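You operate a simulated robot arm through the tools that you are given. There is no shell and no other tool. Be economical: measure what you need, move in short steps, check, and stop when the job is done.

Carry out the task below with a simulated robot arm. There is one attempt and no reset: what you move stays moved.

TASK
Swap the capped blue roller in the press for the green one.
Fine: pull the press slide out; stand the capped one on the bench; the other stands in the nest; push the slide back in; press nothing.
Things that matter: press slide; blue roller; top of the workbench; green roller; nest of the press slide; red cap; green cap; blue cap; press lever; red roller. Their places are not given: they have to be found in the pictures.

It is judged by the outcome, as a careful person would: the job done as asked, and still so three seconds after it is handed in. It fails if anything else is knocked over, pushed out of place, dropped, spilled or broken.

THE ROBOT
A 6-joint arm with a two-finger parallel gripper, fixed in place. Base frame: the origin is at the foot of the arm, x ahead of it, y to its left, z up; the work surface is at about z = 0.88. Lengths are in m, angles in rad, forces in N, time in s.
With the tool pointing down near the work surface it reaches from about 0.24 to 0.64 m from the base axis. Its first joint turns from -1.152 to 1.152 rad. Payload 2.7 kg.
Tool frame: the origin (TCP) lies between the finger pads and is the grasp point; the fingertips stand 0.023 m ahead of it; z points along the fingers, y is the line along which they close. The gripper opens to 0.094 m. The fingers are 0.038 m wide and 0.01 m thick; the gripper's body (0.054 by 0.096 m) begins 0.039 m behind the TCP.
Orientation is that of the tool frame in the base frame, as a unit quaternion [w, x, y, z]. With the fingers straight down and closing along the base's y, the tool's x points along the base's -x, its y along +y and its z along -z.

THE INTERFACE
- The arm moves only by the tool arm_command. Its argument "moves" is a list of rows, each an object (a shift or turn left out is 0, a gripper value left out holds the last) with "linear": the shift along the base's x, y, z in units of 300 mm (1.0 is 300 mm), a list of three; "dr": the turn, a rotation vector about the base's x, y, z in units of 120 degrees (1.0 is 120 degrees), a list of three; "claw": the opening, from 0 (shut) to 1 (fully open). In form: [{"linear": [tx, ty, tz], "dr": [ax, ay, az], "claw": claw}, ...]. A call has 1 to 10 rows; each row is the pose to reach, as a shift and turn from the pose commanded when the call began. A call with a number of a shift or a turn outside -1 to 1 is refused whole. A row lasts 0.2 s, in which the tool goes at most 0.05 m and 0.15 rad; a call with a longer step from one row to the next is refused whole, and so is a gripper value outside its range. A pose out of reach is approached as far as the arm can. The call stops where the force on the tool passes 40 N (or 10 N more than at its start, if that is more) or the arm is blocked; 0.2 s more then pass. The fingers move at their own pace (about 0.045 m/s each) and stop on an object; they squeeze with about 40 N. The grip force told is the motor's: it shows also when the fingers shut on nothing. Time passes only in rows, and 0.2 s behind the last, so rows that repeat a pose let the fingers close. It gives the time, the measured TCP pose, the force on the tool (base axes), the opening and the grip force at its end, in the units of the frame above (readings bear some noise), and new pictures: "views" is both (left out), scene, wrist or none.
- Cameras (640 x 400 px; columns grow to the right, rows downward): "scene" is fixed at [0.064, -0.4311, 1.4159]; the picture's right is [0.78, -0.63, 0.00], its down [-0.33, -0.41, -0.85] and it looks along [0.54, 0.66, -0.52] (base axes); focal length 314 px, centre (320, 200). "wrist" rides on the gripper at [-0.039, 0, -0.044] in the tool frame; the picture's right is [0.00, -1.00, 0.00], its down [0.97, 0.00, -0.24] and it looks along [0.24, 0.00, 0.97] (tool axes); focal length 218 px, centre (320, 200).
- measure_at(camera, pixels): for up to 12 pixels [column, row] of the newest picture of that camera ("zoom" is the newest enlarged one), the place [x, y, z] in the base frame of the surface seen there, good to about 0.002 m, but the place of the scene camera against the robot may be out by one fixed shift of up to 0.018 m in any direction. No time passes.
- close_up(camera, box): a new picture of the part [left, top, right, bottom] of that camera's present view, enlarged. No time passes.
- job_done(): hands the job in; it is judged then, once.

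Work in short steps. Measure before you move; look again where a grasp or a placing could have gone wrong, and mend it. You have 80 turns and 120 pictures in all, the two below and enlarged ones among them. Open the gripper and draw the arm clear of the work before you hand the job in, unless the task says otherwise; then end with one line.

The tools are called after ">>>" by a JSON object that holds its "fn" and its "kwargs". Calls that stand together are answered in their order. arm_command: Moves the arm, as the interface text tells. Its arguments: {"type":"object","properties":{"moves":{"type":"array","items":{"type":"object","properties":{"linear":{"type":"array","items":{"type":"number"}},"dr":{"type":"array","items":{"type":"number"}},"claw":{"type":"number"}}}},"views":{"type":"string","enum":["both","scene","wrist","none"]}},"required":["moves"]} The other tools are called the same way: measure_at (camera, pixels) gives the place of the surface under pixels of a picture; close_up (camera, box) takes an enlarged picture of a part of a camera's view; job_done () hands the job in.

At the start:

```text
t: 0.0
position: [0.4112, -0.0916, 1.1353]
ee_rot: [-0.001, 0.0, 1.0, 0.0]
contact_force: [0.2, 0.4, 1.1]
finger_gap: 0.0942
grasp_force: 0.0
```

scene: 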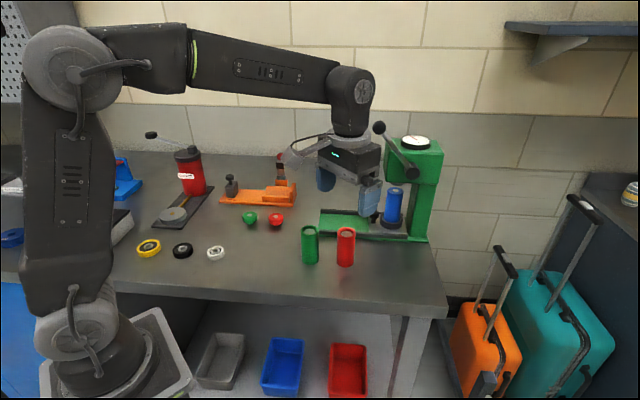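
wrist: 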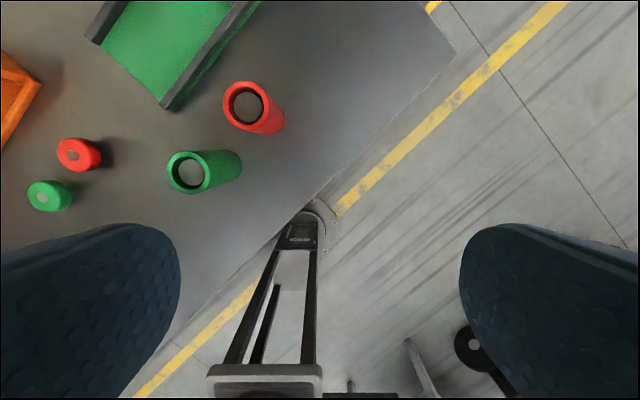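

The press is around (390,200) in the scene, the rollers at (310,245) and (345,247). I enlarge the area to see the details.

>>> {"fn": "close_up", "kwargs": {"camera": "scene", "box": [300, 120, 460, 280]}}

>>> {"fn": "measure_at", "kwargs": {"camera": "wrist", "pixels": [[190, 173], [247, 105], [78, 154], [49, 196], [170, 105], [92, 40], [180, 40], [120, 30]]}}

>>> {"fn": "measure_at", "kwargs": {"camera": "scene", "pixels": [[310, 229], [346, 230], [249, 218], [276, 219], [395, 190], [393, 210], [345, 218], [378, 128], [391, 226], [365, 232], [320, 225], [426, 230]]}}

```text
2.50 times, centred on (380, 200) of scene
```

zoom: 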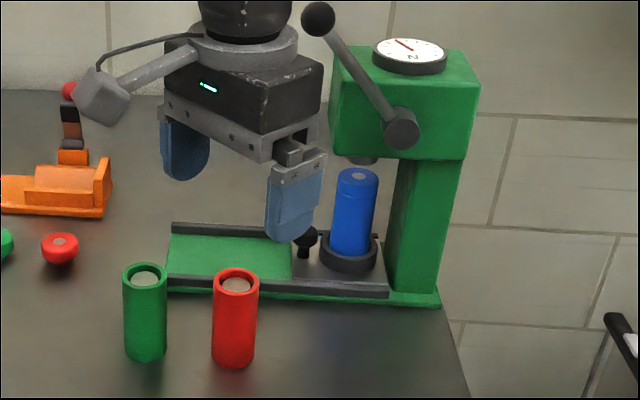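

```text
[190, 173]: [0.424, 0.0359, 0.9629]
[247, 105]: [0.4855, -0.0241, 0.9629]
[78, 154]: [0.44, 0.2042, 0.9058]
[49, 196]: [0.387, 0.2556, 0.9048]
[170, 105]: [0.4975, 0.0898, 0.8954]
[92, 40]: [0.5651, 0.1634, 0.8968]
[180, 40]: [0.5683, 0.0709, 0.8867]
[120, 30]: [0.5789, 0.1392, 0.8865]
```

```text
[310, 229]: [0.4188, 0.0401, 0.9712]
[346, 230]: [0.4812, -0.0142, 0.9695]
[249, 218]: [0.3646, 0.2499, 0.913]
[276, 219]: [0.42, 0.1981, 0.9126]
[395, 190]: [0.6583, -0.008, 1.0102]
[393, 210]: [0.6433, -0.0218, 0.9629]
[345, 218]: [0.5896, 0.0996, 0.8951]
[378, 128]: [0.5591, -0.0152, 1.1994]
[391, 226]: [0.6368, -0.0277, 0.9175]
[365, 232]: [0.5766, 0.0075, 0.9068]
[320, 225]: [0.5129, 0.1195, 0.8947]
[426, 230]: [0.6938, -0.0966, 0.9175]
```

>>> {"fn": "measure_at", "kwargs": {"camera": "zoom", "pixels": [[306, 238], [300, 252], [358, 172], [350, 262], [300, 272], [400, 130], [318, 18], [345, 140], [465, 150], [340, 60], [465, 80], [360, 160]]}}

>>> {"fn": "measure_at", "kwargs": {"camera": "zoom", "pixels": [[175, 228], [168, 278], [386, 290], [385, 245], [376, 255], [330, 250], [440, 300], [410, 200], [146, 280], [236, 287], [145, 355], [233, 360]]}}

>>> {"fn": "arm_command", "kwargs": {"moves": [{"linear": [0, 0.1, 0.05]}, {"linear": [0, 0.2, 0.1]}, {"linear": [0, 0.35, 0.1]}, {"linear": [0, 0.5, 0.1]}, {"linear": [0.05, 0.6, 0.1]}]}}

```text
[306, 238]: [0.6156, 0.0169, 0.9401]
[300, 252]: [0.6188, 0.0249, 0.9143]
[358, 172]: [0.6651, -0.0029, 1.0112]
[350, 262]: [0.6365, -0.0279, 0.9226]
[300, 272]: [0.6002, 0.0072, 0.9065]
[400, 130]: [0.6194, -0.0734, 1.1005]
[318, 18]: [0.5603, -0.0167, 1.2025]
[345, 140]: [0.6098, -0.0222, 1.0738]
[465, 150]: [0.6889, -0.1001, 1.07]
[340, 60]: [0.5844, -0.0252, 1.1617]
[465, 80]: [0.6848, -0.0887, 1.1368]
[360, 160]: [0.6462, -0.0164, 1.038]
```

```text
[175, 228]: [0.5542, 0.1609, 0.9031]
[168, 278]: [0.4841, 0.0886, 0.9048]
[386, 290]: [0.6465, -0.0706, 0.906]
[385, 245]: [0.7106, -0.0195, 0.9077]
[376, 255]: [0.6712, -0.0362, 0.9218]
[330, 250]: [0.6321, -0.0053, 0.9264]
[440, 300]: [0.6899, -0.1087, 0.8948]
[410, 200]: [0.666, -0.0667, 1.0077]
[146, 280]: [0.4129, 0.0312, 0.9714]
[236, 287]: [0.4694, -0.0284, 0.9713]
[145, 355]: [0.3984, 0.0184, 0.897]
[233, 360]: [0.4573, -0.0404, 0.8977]
```

```text
t: 1.2
position: [0.4272, 0.0883, 1.1671]
ee_rot: [0.0, 0.0, 1.0, 0.0]
contact_force: [0.8, 0.4, 0.7]
finger_gap: 0.0939
grasp_force: 0.1
```

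scene: 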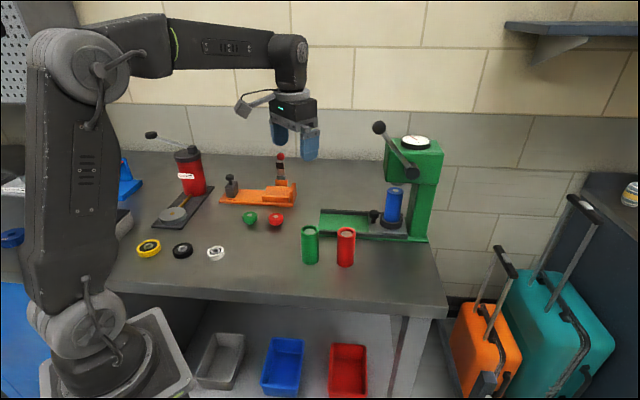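
wrist: 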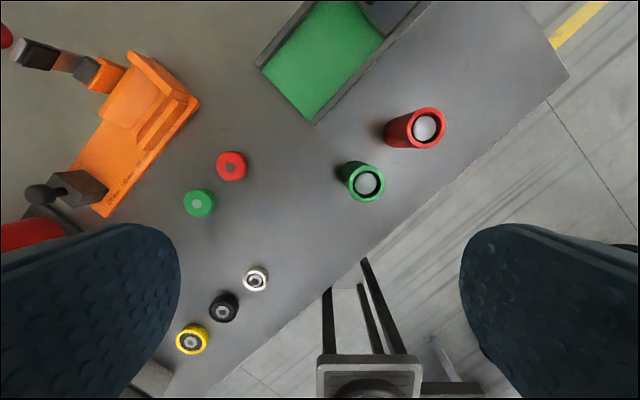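

>>> {"fn": "measure_at", "kwargs": {"camera": "wrist", "pixels": [[366, 183], [424, 128], [314, 122], [258, 66], [231, 160], [199, 203], [349, 92], [290, 33], [380, 42], [360, 8]]}}

>>> {"fn": "measure_at", "kwargs": {"camera": "scene", "pixels": [[310, 231], [346, 233], [319, 232], [321, 210], [276, 216], [249, 216], [379, 127], [376, 214], [394, 191]]}}

>>> {"fn": "close_up", "kwargs": {"camera": "scene", "box": [310, 170, 440, 270]}}

```text
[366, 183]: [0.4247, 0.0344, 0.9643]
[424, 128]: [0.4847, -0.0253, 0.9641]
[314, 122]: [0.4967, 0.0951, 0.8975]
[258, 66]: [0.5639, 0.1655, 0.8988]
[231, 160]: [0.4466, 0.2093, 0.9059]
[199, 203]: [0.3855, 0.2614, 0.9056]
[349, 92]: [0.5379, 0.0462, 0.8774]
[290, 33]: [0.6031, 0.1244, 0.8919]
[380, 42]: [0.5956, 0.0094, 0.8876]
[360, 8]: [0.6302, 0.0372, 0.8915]
```

```text
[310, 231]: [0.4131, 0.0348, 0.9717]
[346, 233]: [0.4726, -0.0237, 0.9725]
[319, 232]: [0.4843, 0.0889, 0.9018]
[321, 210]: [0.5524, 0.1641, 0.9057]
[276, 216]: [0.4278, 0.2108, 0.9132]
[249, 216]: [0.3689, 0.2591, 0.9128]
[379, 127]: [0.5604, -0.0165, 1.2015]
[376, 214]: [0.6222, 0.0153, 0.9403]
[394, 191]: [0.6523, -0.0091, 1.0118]
```

```text
4.00 times, centred on (375, 220) of scene
```

zoom: 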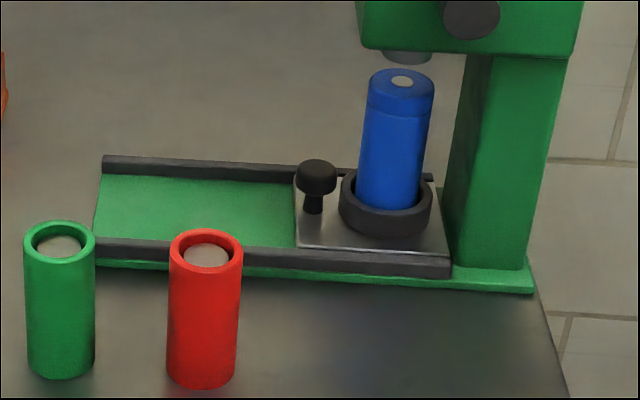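

The scene camera is shifted by about (-0.012, 0, +0.008) against the wrist readings. The slide axis runs along base (0.707,-0.707) and the slide knob is near (0.634,0.019,0.93). I turn the gripper to close across the slide and move in front of it.

>>> {"fn": "arm_command", "kwargs": {"moves": [{"linear": [0.05, 0.03, 0], "dr": [0, 0, -0.065]}, {"linear": [0.1, 0.06, 0], "dr": [0, 0, -0.13]}, {"linear": [0.15, 0.09, 0], "dr": [0, 0, -0.195]}, {"linear": [0.2, 0.12, 0], "dr": [0, 0, -0.26]}, {"linear": [0.25, 0.15, 0], "dr": [0, 0, -0.32]}, {"linear": [0.313, 0.17, 0], "dr": [0, 0, -0.375]}]}}

>>> {"fn": "arm_command", "kwargs": {"moves": [{"linear": [0, 0, -0.03], "dr": [-0.044, -0.044, 0]}, {"linear": [0, 0, -0.06], "dr": [-0.088, -0.088, 0]}, {"linear": [0, 0, -0.1], "dr": [-0.132, -0.132, 0]}, {"linear": [0, 0, -0.14], "dr": [-0.176, -0.176, 0]}, {"linear": [0, 0, -0.18], "dr": [-0.22, -0.22, 0]}, {"linear": [0, 0, -0.22], "dr": [-0.265, -0.265, 0]}]}}

```text
t: 2.6
position: [0.5189, 0.1415, 1.1661]
ee_rot: [0.0, 0.384, 0.924, 0.0]
contact_force: [0.6, 0.4, -0.4]
finger_gap: 0.0941
grasp_force: 0.0
```

scene: 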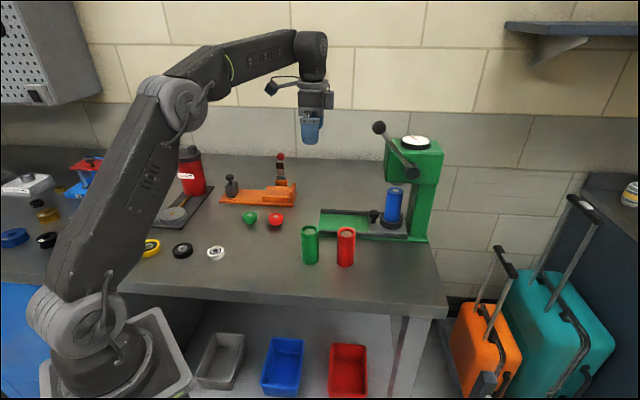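
wrist: 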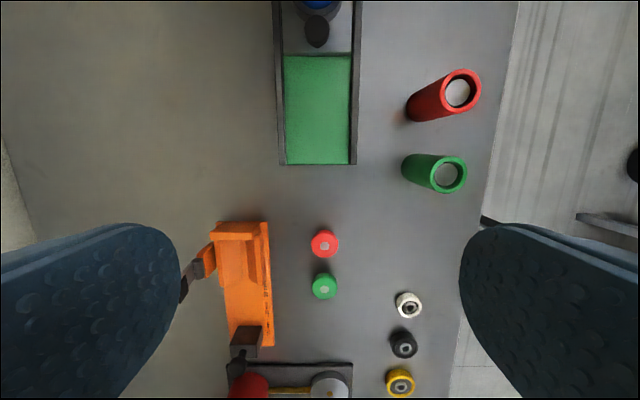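

```text
t: 4.0
position: [0.5208, 0.1402, 1.0994]
ee_rot: [0.355, 0.353, 0.853, -0.146]
contact_force: [-0.3, -0.5, 0.6]
finger_gap: 0.0941
grasp_force: 0.1
```

scene: 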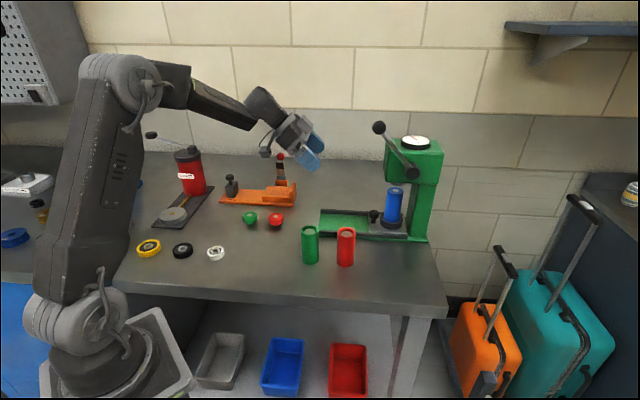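
wrist: 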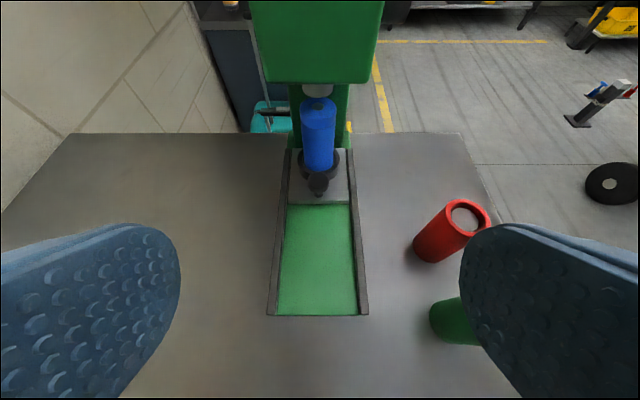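

The view is aligned with the slide: knob at (318,183), roller at (318,120). I measure these and the camera-like box on the wrist.

>>> {"fn": "measure_at", "kwargs": {"camera": "wrist", "pixels": [[318, 176], [318, 192], [318, 104], [318, 140], [304, 160], [334, 160], [290, 200], [349, 200], [318, 80], [318, 200], [318, 312], [317, 92]]}}

>>> {"fn": "measure_at", "kwargs": {"camera": "scene", "pixels": [[264, 152], [264, 158], [313, 166], [316, 140], [285, 135]]}}

>>> {"fn": "close_up", "kwargs": {"camera": "wrist", "box": [260, 70, 380, 220]}}

>>> {"fn": "close_up", "kwargs": {"camera": "scene", "box": [220, 70, 350, 190]}}

```text
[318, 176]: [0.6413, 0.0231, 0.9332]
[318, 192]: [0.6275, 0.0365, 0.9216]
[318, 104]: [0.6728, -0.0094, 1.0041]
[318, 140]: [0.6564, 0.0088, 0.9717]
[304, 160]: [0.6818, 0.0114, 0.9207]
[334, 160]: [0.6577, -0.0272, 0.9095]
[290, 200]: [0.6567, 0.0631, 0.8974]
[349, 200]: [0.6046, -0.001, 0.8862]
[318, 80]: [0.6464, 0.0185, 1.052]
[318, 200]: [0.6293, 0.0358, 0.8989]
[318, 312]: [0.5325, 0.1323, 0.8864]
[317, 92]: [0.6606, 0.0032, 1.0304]
```

```text
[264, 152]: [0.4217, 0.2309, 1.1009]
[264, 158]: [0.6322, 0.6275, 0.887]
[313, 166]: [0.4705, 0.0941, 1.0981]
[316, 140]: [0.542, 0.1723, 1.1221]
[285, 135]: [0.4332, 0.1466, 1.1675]
```

```text
2.67 times, centred on (320, 145) of wrist
```

zoom: 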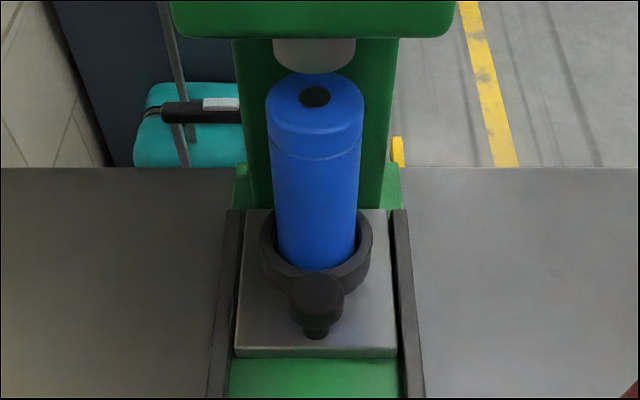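

```text
3.33 times, centred on (285, 130) of scene
```

zoom: 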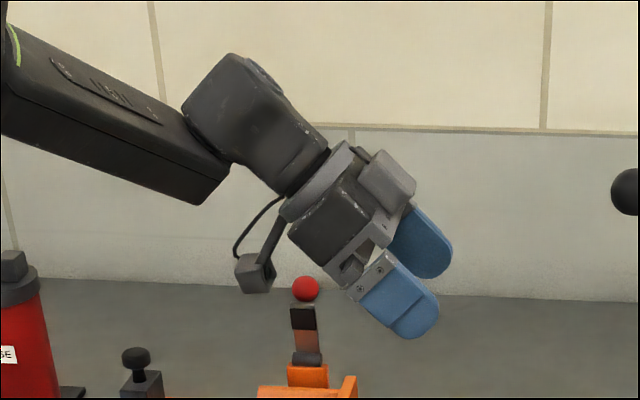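

The knob's centre is about (0.637,0.028,0.927). I tilt back a little (to about 37°) so the box under the wrist stays clear of the rails, half-close the fingers, and go to a standoff 6 cm behind the knob.

>>> {"fn": "arm_command", "kwargs": {"moves": [{"linear": [0.06, -0.055, -0.08], "dr": [0.022, 0.022, 0], "claw": 0.55}, {"linear": [0.12, -0.11, -0.16], "dr": [0.044, 0.044, 0]}, {"linear": [0.18, -0.17, -0.24], "dr": [0.044, 0.044, 0]}, {"linear": [0.24, -0.23, -0.32], "dr": [0.044, 0.044, 0]}, {"linear": [0.283, -0.272, -0.385], "dr": [0.044, 0.044, 0]}, {"linear": [0.283, -0.272, -0.385], "dr": [0.044, 0.044, 0]}]}}

```text
t: 5.4
position: [0.6058, 0.0565, 0.9814]
ee_rot: [0.297, 0.361, 0.875, -0.122]
contact_force: [0.3, -0.5, -0.2]
finger_gap: 0.0518
grasp_force: 0.2
```

scene: 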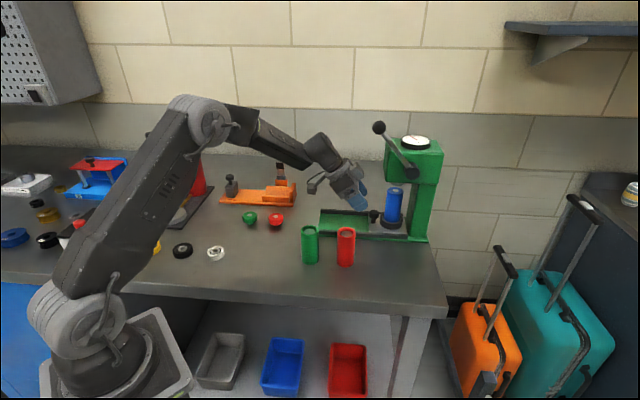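
wrist: 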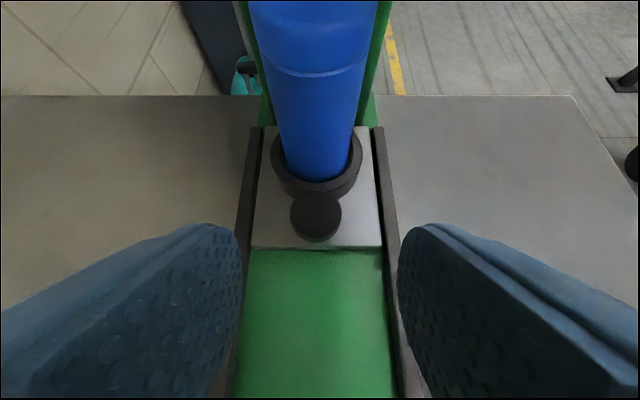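

>>> {"fn": "measure_at", "kwargs": {"camera": "wrist", "pixels": [[316, 210], [293, 215], [339, 215], [316, 194], [316, 230], [316, 240], [316, 188], [316, 165], [316, 120], [275, 165], [358, 165], [316, 248]]}}

```text
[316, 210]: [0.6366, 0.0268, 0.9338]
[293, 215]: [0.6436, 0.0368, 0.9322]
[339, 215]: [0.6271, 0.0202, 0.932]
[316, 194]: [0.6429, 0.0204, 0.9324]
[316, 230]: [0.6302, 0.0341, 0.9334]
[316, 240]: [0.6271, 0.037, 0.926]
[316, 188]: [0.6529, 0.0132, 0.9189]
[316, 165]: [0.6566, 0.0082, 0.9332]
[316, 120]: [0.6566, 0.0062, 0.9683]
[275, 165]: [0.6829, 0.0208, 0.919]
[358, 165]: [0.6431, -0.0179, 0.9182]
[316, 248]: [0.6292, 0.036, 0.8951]
```

Knob top centre is at (316,211) → (0.637,0.027,0.933). I advance along the fingers, then close on it.

>>> {"fn": "arm_command", "kwargs": {"moves": [{"linear": [0.029, -0.026, -0.05]}, {"linear": [0.058, -0.053, -0.1]}, {"linear": [0.086, -0.079, -0.15]}, {"linear": [0.086, -0.079, -0.15]}]}}

```text
t: 6.4
position: [0.6288, 0.0358, 0.9377]
ee_rot: [0.296, 0.363, 0.875, -0.122]
contact_force: [-0.4, 0.1, 0.2]
finger_gap: 0.0516
grasp_force: 0.1
```

scene: 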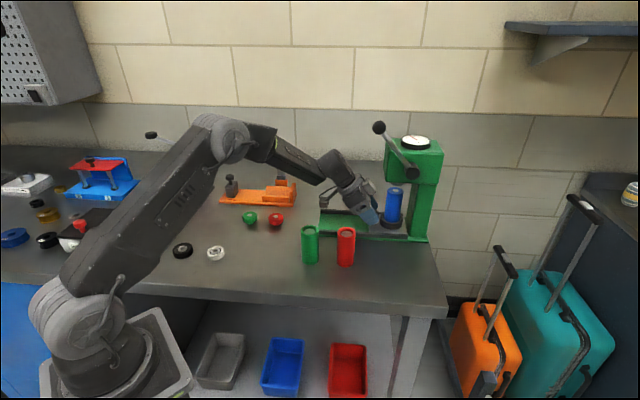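
wrist: 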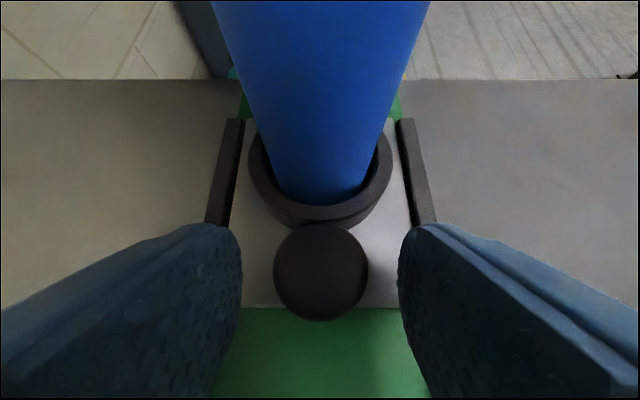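

No contact and the knob at (320,272) is centred between the pads. I close.

>>> {"fn": "arm_command", "kwargs": {"moves": [{"claw": 0.1}, {"claw": 0.1}, {"claw": 0.1}, {"claw": 0.1}], "views": "wrist"}}

```text
t: 7.4
position: [0.6299, 0.0345, 0.9379]
ee_rot: [0.297, 0.362, 0.875, -0.123]
contact_force: [0.2, -0.5, -0.2]
finger_gap: 0.0272
grasp_force: 44.9
```

wrist: 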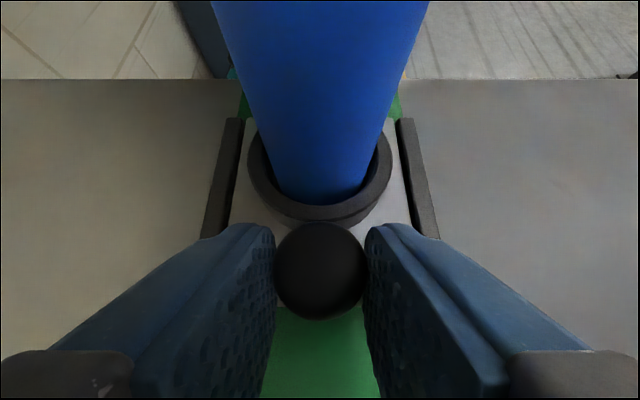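

Gripped (gap 27 mm). I pull out gently along (-0.707,+0.707), 4 cm first.

>>> {"fn": "arm_command", "kwargs": {"moves": [{"linear": [-0.0236, 0.0236, 0]}, {"linear": [-0.0471, 0.0471, 0]}, {"linear": [-0.0707, 0.0707, 0]}, {"linear": [-0.0943, 0.0943, 0]}]}}

```text
t: 8.4
position: [0.5999, 0.0636, 0.9392]
ee_rot: [0.296, 0.361, 0.876, -0.122]
contact_force: [10.2, 8.1, -11.4]
finger_gap: 0.0275
grasp_force: 45.1
```

scene: 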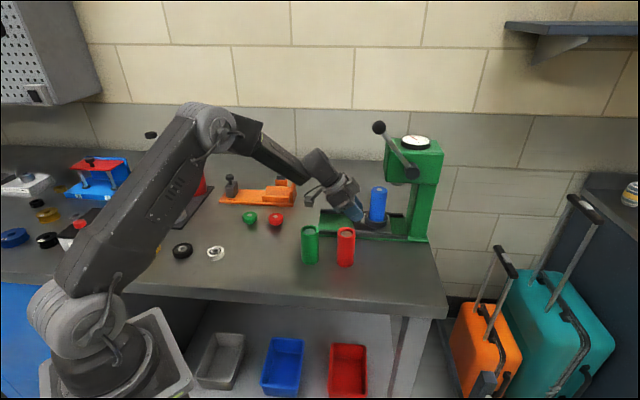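
wrist: 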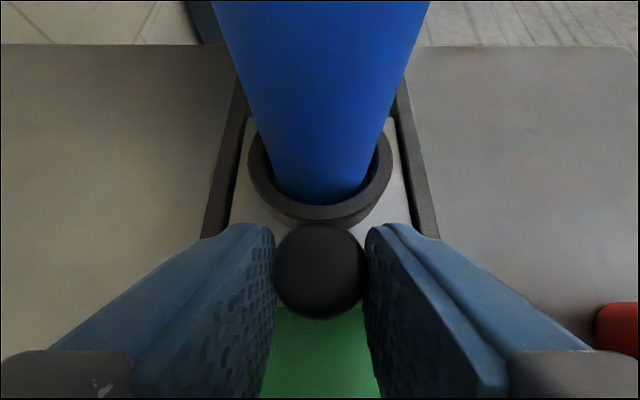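

The slide follows. There is some side force (+v) and lift, so I ease the line by 1 mm towards +v and down, and pull 4 cm more.

>>> {"fn": "arm_command", "kwargs": {"moves": [{"linear": [-0.0206, 0.0266, -0.003]}, {"linear": [-0.0441, 0.0501, -0.003]}, {"linear": [-0.0667, 0.0747, -0.003]}, {"linear": [-0.0893, 0.0993, -0.003]}], "views": "none"}}

```text
t: 9.4
position: [0.5734, 0.0911, 0.9375]
ee_rot: [0.297, 0.362, 0.875, -0.125]
contact_force: [-3.0, -4.2, -2.2]
finger_gap: 0.0273
grasp_force: 44.9
```

>>> {"fn": "arm_command", "kwargs": {"moves": [{"linear": [-0.0246, 0.0226, 0]}, {"linear": [-0.0481, 0.0461, 0]}, {"linear": [-0.0717, 0.0697, 0]}, {"linear": [-0.0933, 0.0913, 0]}]}}

```text
t: 10.4
position: [0.5468, 0.1195, 0.9383]
ee_rot: [0.297, 0.363, 0.874, -0.125]
contact_force: [-14.2, -16.7, 8.3]
finger_gap: 0.0276
grasp_force: 45.3
```

scene: 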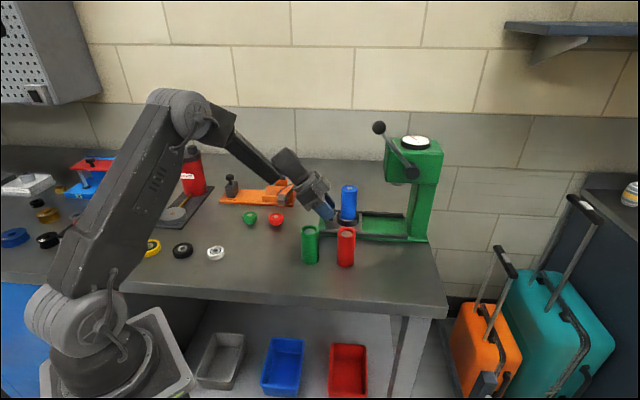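
wrist: 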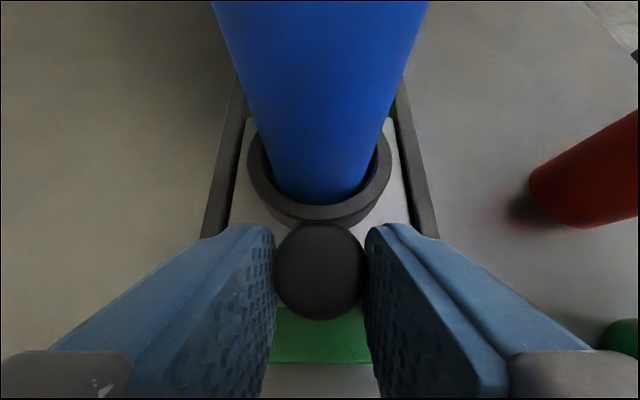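

The slide is out by 12 cm. I ease the side force (-v, slightly up), open, and back off along the fingers.

>>> {"fn": "arm_command", "kwargs": {"moves": [{"linear": [-0.004, -0.004, 0.003]}, {"linear": [-0.004, -0.004, 0.003], "claw": 0.55}, {"linear": [-0.004, -0.004, 0.003], "claw": 0.55}, {"linear": [-0.004, -0.004, 0.003], "claw": 0.55}, {"linear": [-0.047, 0.039, 0.08]}, {"linear": [-0.09, 0.082, 0.16]}]}}

```text
t: 11.8
position: [0.5212, 0.1426, 0.9865]
ee_rot: [0.297, 0.362, 0.875, -0.123]
contact_force: [0.6, 0.2, 0.0]
finger_gap: 0.0516
grasp_force: 0.1
```

scene: 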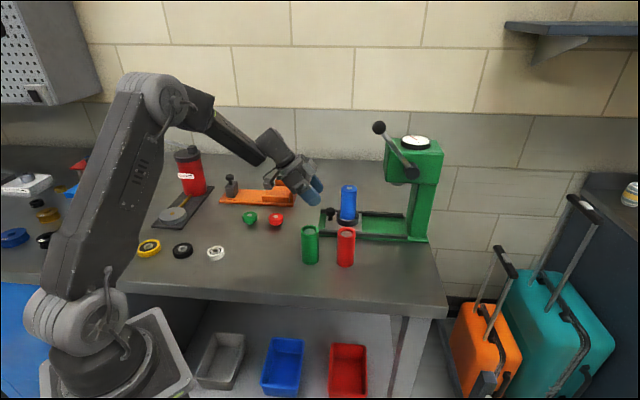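
wrist: 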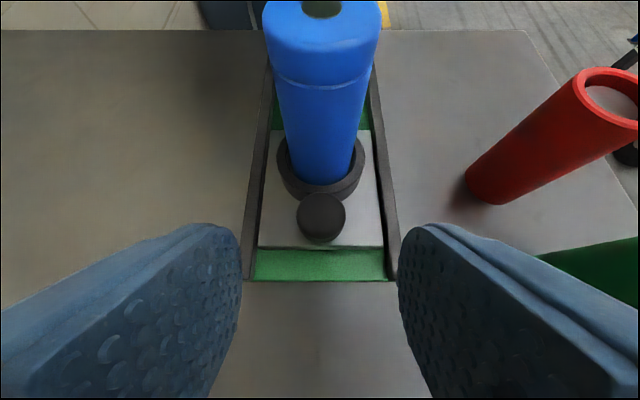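

Slide out with the roller upright. I measure the roller in the new position.

>>> {"fn": "measure_at", "kwargs": {"camera": "wrist", "pixels": [[322, 140], [322, 60], [322, 30], [280, 165], [363, 165], [321, 177], [321, 205], [322, 22], [298, 140], [347, 140], [322, 95], [322, 193]]}}

>>> {"fn": "arm_command", "kwargs": {"moves": [{"linear": [-0.02, 0.02, 0.15], "dr": [0.05, 0.05, 0], "claw": 0.8}, {"linear": [-0.02, 0.02, 0.3], "dr": [0.1, 0.1, 0]}, {"linear": [0, 0, 0.4], "dr": [0.15, 0.15, 0]}, {"linear": [0, 0, 0.45], "dr": [0.19, 0.19, 0]}, {"linear": [0, 0, 0.5], "dr": [0.221, 0.221, 0]}]}}

```text
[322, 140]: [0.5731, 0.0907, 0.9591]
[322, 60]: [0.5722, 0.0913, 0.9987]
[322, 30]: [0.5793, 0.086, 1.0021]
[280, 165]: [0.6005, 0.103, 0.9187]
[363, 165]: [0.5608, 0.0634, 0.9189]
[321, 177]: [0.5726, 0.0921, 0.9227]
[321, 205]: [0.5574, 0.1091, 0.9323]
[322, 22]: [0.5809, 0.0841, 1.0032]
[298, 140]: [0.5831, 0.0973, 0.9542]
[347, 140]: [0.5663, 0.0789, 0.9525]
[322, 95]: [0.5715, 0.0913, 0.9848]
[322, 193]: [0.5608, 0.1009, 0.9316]
```

```text
t: 13.0
position: [0.523, 0.1453, 1.1366]
ee_rot: [-0.001, 0.382, 0.924, 0.0]
contact_force: [0.0, -0.3, 1.0]
finger_gap: 0.0751
grasp_force: 0.1
```

scene: 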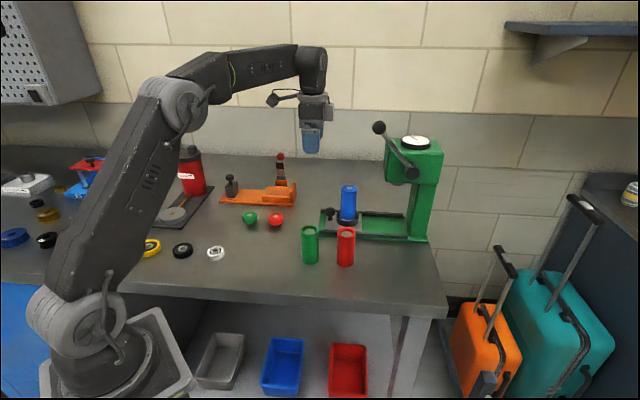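
wrist: 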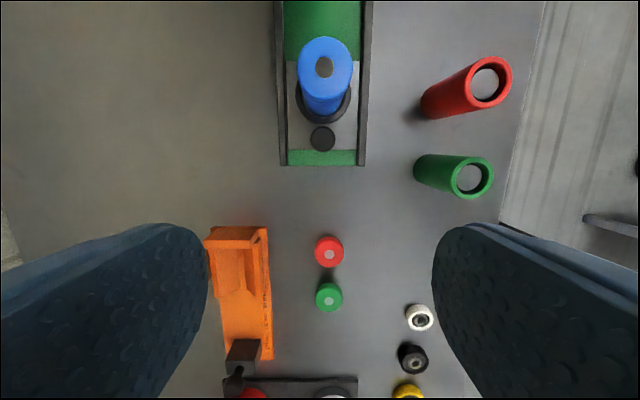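

>>> {"fn": "measure_at", "kwargs": {"camera": "wrist", "pixels": [[324, 67], [324, 40], [324, 92], [300, 67], [348, 67], [469, 178], [450, 178], [488, 178], [469, 162], [469, 195], [323, 140], [420, 318]]}}

```text
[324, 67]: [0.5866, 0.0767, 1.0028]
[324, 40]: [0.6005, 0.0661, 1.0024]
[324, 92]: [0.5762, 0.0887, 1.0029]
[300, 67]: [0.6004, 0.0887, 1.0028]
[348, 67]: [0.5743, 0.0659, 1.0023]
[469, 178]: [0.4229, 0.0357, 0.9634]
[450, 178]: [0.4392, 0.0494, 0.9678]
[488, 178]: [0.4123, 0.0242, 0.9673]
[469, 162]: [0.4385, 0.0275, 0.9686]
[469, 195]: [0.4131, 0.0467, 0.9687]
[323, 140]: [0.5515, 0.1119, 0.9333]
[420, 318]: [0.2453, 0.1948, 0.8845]
```

Blue roller centre is (0.5875,0.0775), top z 1.003. I go over it and look before descending.

>>> {"fn": "arm_command", "kwargs": {"moves": [{"linear": [0.1, -0.1, 0]}, {"linear": [0.2, -0.2, 0]}, {"linear": [0.215, -0.226, -0.08]}, {"linear": [0.215, -0.226, -0.12]}, {"linear": [0.215, -0.226, -0.12]}]}}

```text
t: 14.2
position: [0.5863, 0.076, 1.0986]
ee_rot: [0.0, 0.382, 0.924, 0.0]
contact_force: [0.1, 0.8, -0.1]
finger_gap: 0.0751
grasp_force: 0.0
```

scene: 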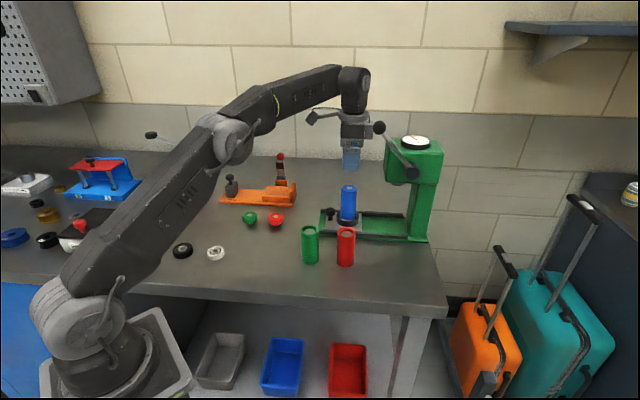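
wrist: 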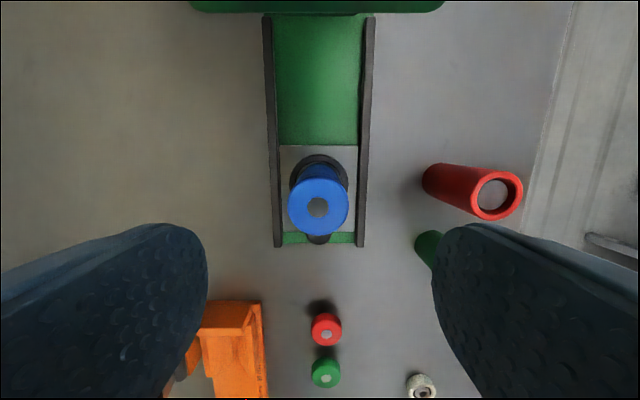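

>>> {"fn": "close_up", "kwargs": {"camera": "scene", "box": [300, 50, 440, 150]}}

>>> {"fn": "measure_at", "kwargs": {"camera": "wrist", "pixels": [[318, 207], [318, 180], [318, 232], [292, 207], [345, 207]]}}

>>> {"fn": "measure_at", "kwargs": {"camera": "scene", "pixels": [[379, 127], [384, 128], [375, 122], [366, 128], [358, 130], [348, 120], [368, 85]]}}

```text
4.00 times, centred on (370, 100) of scene
```

zoom: 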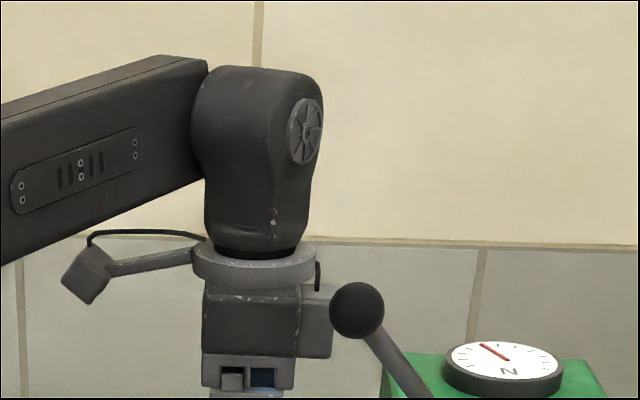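

```text
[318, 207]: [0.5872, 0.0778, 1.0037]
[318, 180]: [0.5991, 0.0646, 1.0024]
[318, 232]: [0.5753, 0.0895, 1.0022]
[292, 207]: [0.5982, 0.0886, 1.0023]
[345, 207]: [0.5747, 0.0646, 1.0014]
```

```text
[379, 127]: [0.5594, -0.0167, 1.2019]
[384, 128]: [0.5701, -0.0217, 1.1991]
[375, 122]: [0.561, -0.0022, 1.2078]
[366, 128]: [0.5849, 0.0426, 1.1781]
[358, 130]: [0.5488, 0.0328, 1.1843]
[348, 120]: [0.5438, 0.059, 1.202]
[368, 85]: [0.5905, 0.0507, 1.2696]
```

Clearance to the lever is fine and the roller (318,207) is centred. I descend to grip the body at z 0.952.

>>> {"fn": "arm_command", "kwargs": {"moves": [{"linear": [0.002, 0.002, -0.1]}, {"linear": [0.002, 0.002, -0.2]}, {"linear": [0.002, 0.002, -0.3]}, {"linear": [0.002, 0.002, -0.4]}, {"linear": [0.002, 0.002, -0.485]}, {"linear": [0.002, 0.002, -0.485]}], "views": "wrist"}}

>>> {"fn": "arm_command", "kwargs": {"moves": [{"claw": 0.2}, {"claw": 0.2}, {"claw": 0.2}, {"claw": 0.2}]}}

```text
t: 15.6
position: [0.5927, 0.0754, 0.9645]
ee_rot: [0.009, 0.383, 0.924, 0.003]
contact_force: [-3.3, -1.4, 9.4]
finger_gap: 0.0753
grasp_force: 0.1
stopped in row 6: the force on the tool passed its limit (the readings are from after the stop); the commanded pose is now the measured one
```

wrist: 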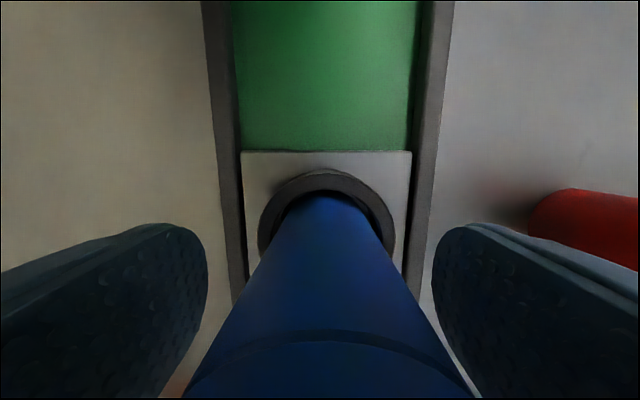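

```text
t: 16.6
position: [0.5916, 0.0763, 0.9646]
ee_rot: [0.009, 0.382, 0.924, 0.004]
contact_force: [-3.7, -4.9, 19.4]
finger_gap: 0.0412
grasp_force: 40.2
```

scene: 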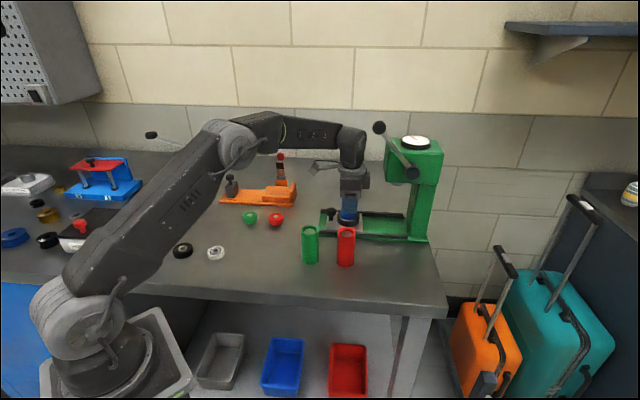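
wrist: 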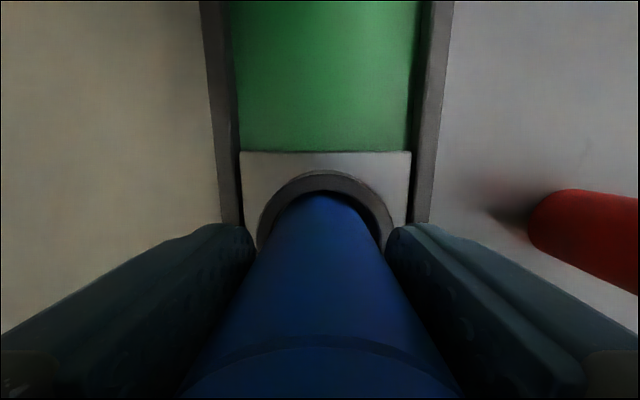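

The palm touches the roller's top (TCP 0.965), so this is the lowest grip; it holds the body, gap 41 mm. I lift slowly.

>>> {"fn": "arm_command", "kwargs": {"moves": [{"linear": [0, 0, 0.04]}, {"linear": [0, 0, 0.1]}, {"linear": [0, 0, 0.2]}, {"linear": [0, 0, 0.3]}, {"linear": [0, 0, 0.36]}]}}

```text
t: 17.8
position: [0.5922, 0.0752, 1.0706]
ee_rot: [0.006, 0.383, 0.924, 0.003]
contact_force: [0.1, -0.2, -2.5]
finger_gap: 0.0412
grasp_force: 40.0
```

scene: 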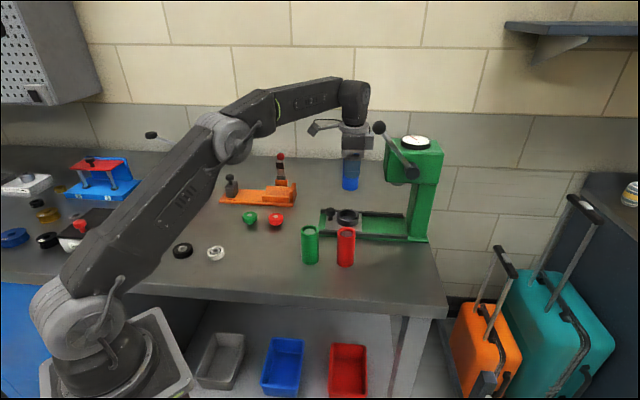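
wrist: 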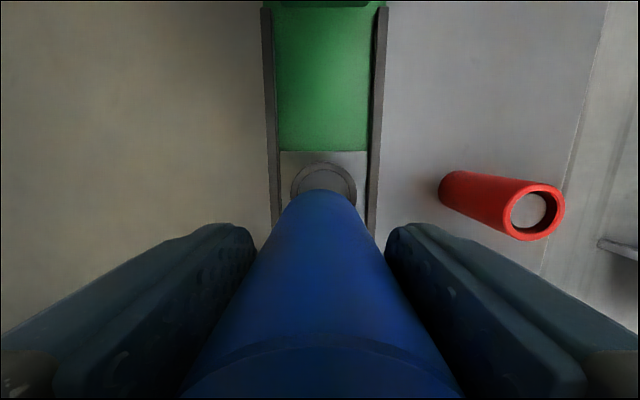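

Lifted cleanly. I carry it to free bench at about (0.405,0.115), between the green roller and the caps.

>>> {"fn": "arm_command", "kwargs": {"moves": [{"linear": [-0.1, 0.05, 0]}, {"linear": [-0.22, 0.133, 0]}, {"linear": [-0.36, 0.133, 0]}, {"linear": [-0.5, 0.133, 0]}, {"linear": [-0.624, 0.133, 0]}, {"linear": [-0.624, 0.133, -0.1]}, {"linear": [-0.624, 0.133, -0.2]}, {"linear": [-0.624, 0.133, -0.3]}, {"linear": [-0.624, 0.133, -0.36]}, {"linear": [-0.624, 0.133, -0.36]}]}}

```text
t: 20.0
position: [0.4044, 0.1145, 0.9628]
ee_rot: [0.007, 0.383, 0.924, 0.003]
contact_force: [0.7, 0.2, -2.6]
finger_gap: 0.0412
grasp_force: 39.5
```

scene: 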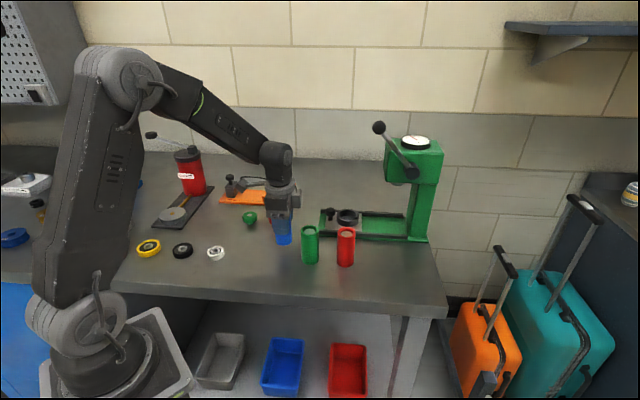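
wrist: 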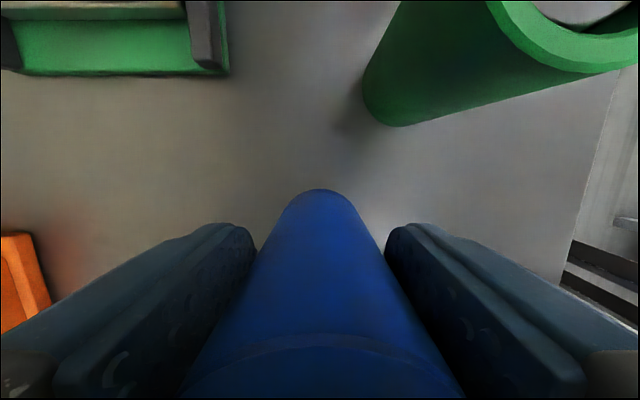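

>>> {"fn": "measure_at", "kwargs": {"camera": "wrist", "pixels": [[320, 192], [320, 195], [320, 180], [320, 100]]}}

>>> {"fn": "arm_command", "kwargs": {"moves": [{"linear": [0, 0, -0.015]}, {"linear": [0, 0, -0.025]}, {"linear": [0, 0, -0.035]}, {"linear": [0, 0, -0.042]}, {"linear": [0, 0, -0.049]}], "views": "none"}}

```text
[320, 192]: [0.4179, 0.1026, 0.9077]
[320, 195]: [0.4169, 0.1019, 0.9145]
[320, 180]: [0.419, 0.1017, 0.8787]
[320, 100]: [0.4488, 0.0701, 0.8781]
```

```text
t: 21.2
position: [0.4032, 0.1156, 0.9477]
ee_rot: [0.009, 0.383, 0.924, 0.004]
contact_force: [0.0, -0.4, -2.6]
finger_gap: 0.0413
grasp_force: 40.2
```

>>> {"fn": "arm_command", "kwargs": {"moves": [{"linear": [0, 0, -0.005]}, {"linear": [0, 0, -0.01]}, {"linear": [0, 0, -0.015]}], "views": "none"}}

```text
t: 22.0
position: [0.4033, 0.1161, 0.9448]
ee_rot: [0.009, 0.383, 0.924, 0.004]
contact_force: [-1.2, -2.4, 8.7]
finger_gap: 0.0414
grasp_force: 40.3
```

Contact at z 0.945 (8.7 N). I open and rise straight up.

>>> {"fn": "arm_command", "kwargs": {"moves": [{"linear": [0, 0, 0.002], "claw": 0.6}, {"linear": [0, 0, 0.002], "claw": 0.7}, {"linear": [0, 0, 0.002], "claw": 0.75}, {"linear": [0, 0, 0.002], "claw": 0.75}, {"linear": [0, 0, 0.05]}, {"linear": [0, 0, 0.15]}, {"linear": [0, 0, 0.3]}, {"linear": [0, 0, 0.45]}, {"linear": [0, 0, 0.55]}]}}

```text
t: 24.0
position: [0.4027, 0.1152, 1.1071]
ee_rot: [0.008, 0.382, 0.924, 0.003]
contact_force: [0.1, 0.1, -0.1]
finger_gap: 0.0705
grasp_force: 0.1
```

scene: 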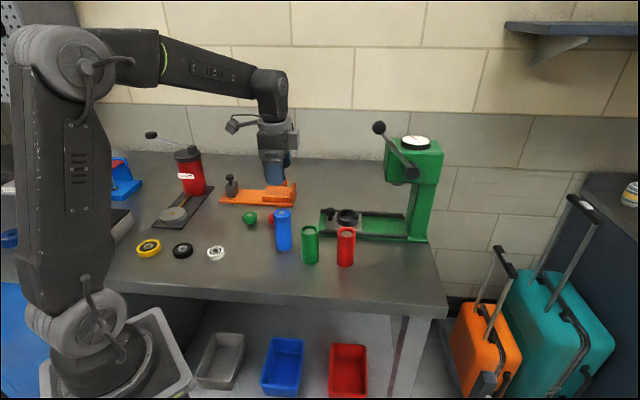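
wrist: 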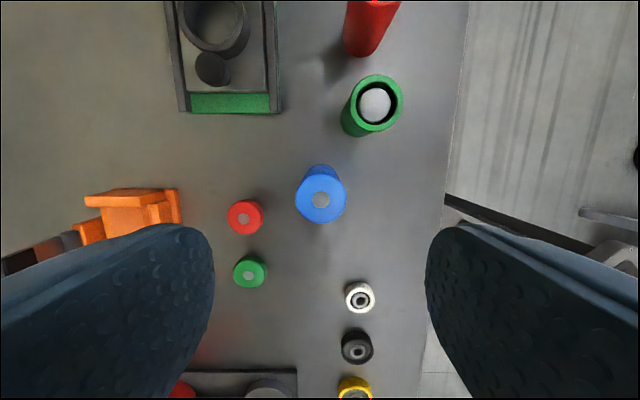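

Blue stands upright on the bench at (320,195). Next I measure the green roller's rim (centre (375,104)) and the nest.

>>> {"fn": "measure_at", "kwargs": {"camera": "wrist", "pixels": [[375, 79], [374, 128], [352, 104], [399, 104], [375, 104], [320, 200], [210, 66], [213, 20], [186, 8], [243, 22], [213, 44], [210, 50]]}}

```text
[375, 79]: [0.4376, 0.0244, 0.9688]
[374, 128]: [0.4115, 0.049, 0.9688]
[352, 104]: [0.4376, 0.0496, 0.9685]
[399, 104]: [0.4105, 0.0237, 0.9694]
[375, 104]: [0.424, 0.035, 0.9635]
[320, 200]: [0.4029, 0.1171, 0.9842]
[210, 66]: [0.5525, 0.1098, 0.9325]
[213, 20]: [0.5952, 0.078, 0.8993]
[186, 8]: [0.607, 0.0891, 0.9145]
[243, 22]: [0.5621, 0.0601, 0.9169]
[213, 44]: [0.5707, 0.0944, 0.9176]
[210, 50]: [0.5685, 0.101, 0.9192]
```

>>> {"fn": "arm_command", "kwargs": {"moves": [{"linear": [0.03, -0.13, 0], "dr": [0, 0.008, 0], "claw": 0.7}, {"linear": [0.072, -0.262, 0], "dr": [0, 0.008, 0]}, {"linear": [0.072, -0.262, -0.1], "dr": [0, 0.008, 0]}, {"linear": [0.072, -0.262, -0.2], "dr": [0, 0.008, 0]}, {"linear": [0.072, -0.262, -0.2], "dr": [0, 0.008, 0]}]}}

```text
t: 25.2
position: [0.4276, 0.0395, 1.0474]
ee_rot: [0.0, 0.383, 0.924, 0.0]
contact_force: [0.8, 0.6, -0.5]
finger_gap: 0.0658
grasp_force: 0.0
```

scene: 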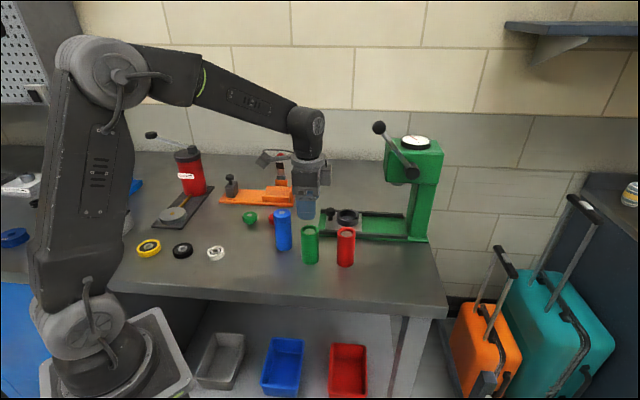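
wrist: 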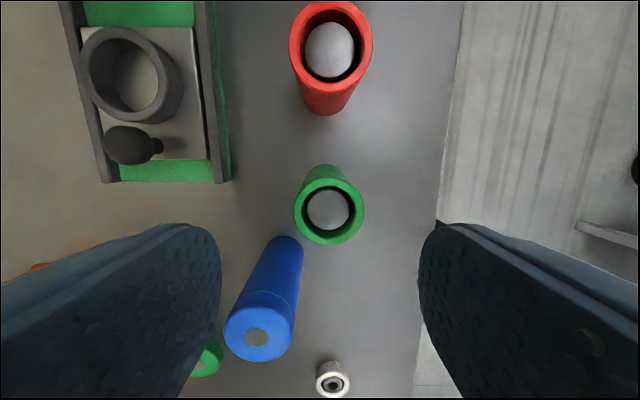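

>>> {"fn": "arm_command", "kwargs": {"moves": [{"linear": [-0.011, -0.009, -0.08]}, {"linear": [-0.011, -0.009, -0.16]}, {"linear": [-0.011, -0.009, -0.24]}, {"linear": [-0.011, -0.009, -0.3]}, {"linear": [-0.011, -0.009, -0.338]}, {"linear": [-0.011, -0.009, -0.338]}]}}

```text
t: 26.6
position: [0.4224, 0.0331, 0.9463]
ee_rot: [0.0, 0.383, 0.924, -0.001]
contact_force: [-0.2, 0.0, -0.4]
finger_gap: 0.0656
grasp_force: 0.1
```

scene: 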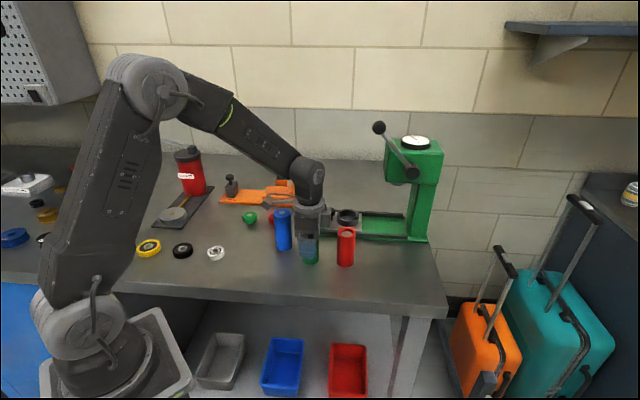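
wrist: 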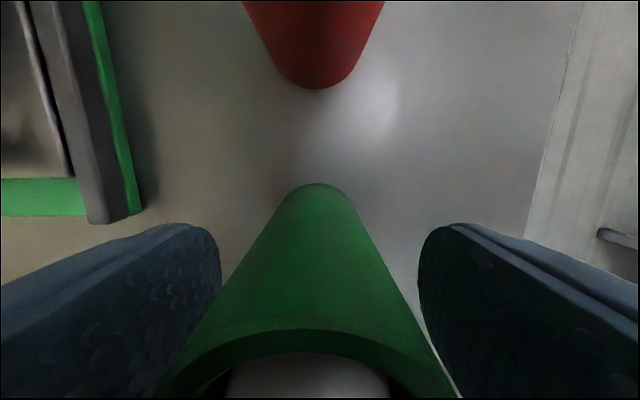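

The roller sits slightly to +v between the pads; I shift 2.5 mm that way and close.

>>> {"fn": "arm_command", "kwargs": {"moves": [{"linear": [0.007, 0.008, 0]}, {"linear": [0.007, 0.008, 0], "claw": 0.2}, {"linear": [0.007, 0.008, 0], "claw": 0.2}, {"linear": [0.007, 0.008, 0], "claw": 0.2}, {"linear": [0.007, 0.008, 0], "claw": 0.2}], "views": "wrist"}}

>>> {"fn": "arm_command", "kwargs": {"moves": [{"linear": [0, 0, 0.04]}, {"linear": [0, 0, 0.12]}, {"linear": [0, 0, 0.24]}, {"linear": [0, 0, 0.38]}, {"linear": [0, 0, 0.45]}]}}

```text
t: 27.8
position: [0.4252, 0.0377, 0.9458]
ee_rot: [0.001, 0.383, 0.924, 0.0]
contact_force: [-0.9, 1.7, -0.3]
finger_gap: 0.0413
grasp_force: 40.3
```

wrist: 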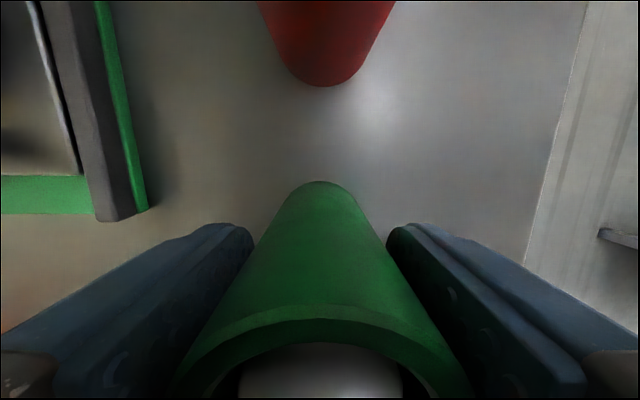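

```text
t: 29.0
position: [0.4233, 0.0374, 1.0819]
ee_rot: [0.0, 0.382, 0.924, 0.0]
contact_force: [-0.2, 0.5, -2.0]
finger_gap: 0.0411
grasp_force: 40.6
```

scene: 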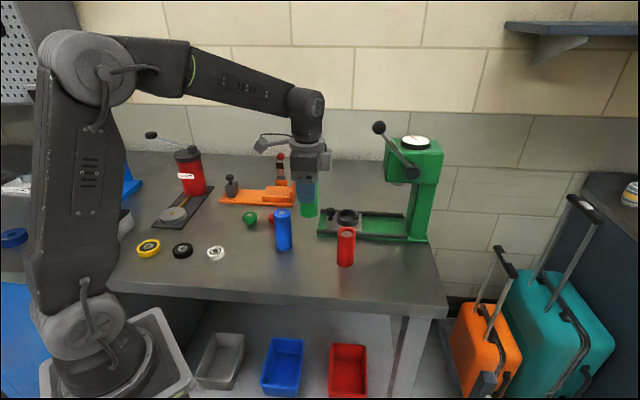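
wrist: 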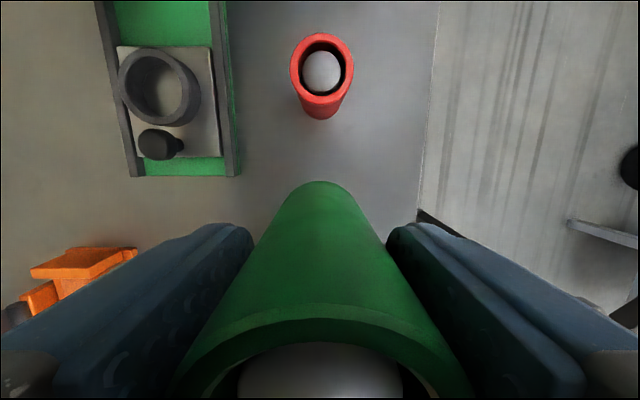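

Green roller held. I measure the nest ring before approaching.

>>> {"fn": "close_up", "kwargs": {"camera": "wrist", "box": [100, 30, 240, 170]}}

```text
2.86 times, centred on (170, 100) of wrist
```

zoom: 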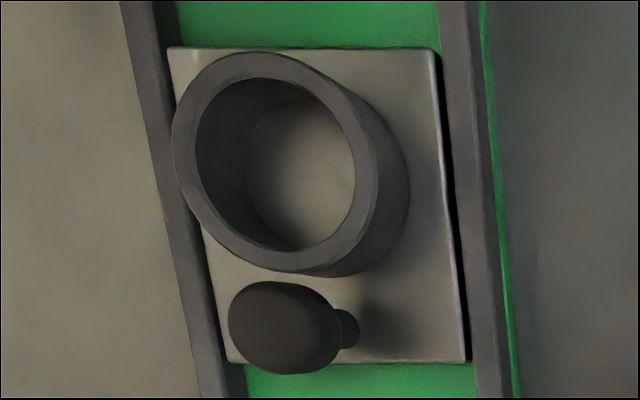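

>>> {"fn": "measure_at", "kwargs": {"camera": "zoom", "pixels": [[268, 66], [290, 260], [184, 150], [366, 170], [210, 100], [345, 105], [225, 225], [350, 215], [300, 170]]}}

```text
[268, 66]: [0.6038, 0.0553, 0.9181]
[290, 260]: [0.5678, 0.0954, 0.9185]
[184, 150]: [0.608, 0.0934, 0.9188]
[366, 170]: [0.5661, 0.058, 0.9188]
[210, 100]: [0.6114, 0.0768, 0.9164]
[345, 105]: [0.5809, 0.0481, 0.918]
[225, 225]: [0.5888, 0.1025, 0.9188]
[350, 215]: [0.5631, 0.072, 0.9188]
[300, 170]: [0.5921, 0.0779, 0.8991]
```

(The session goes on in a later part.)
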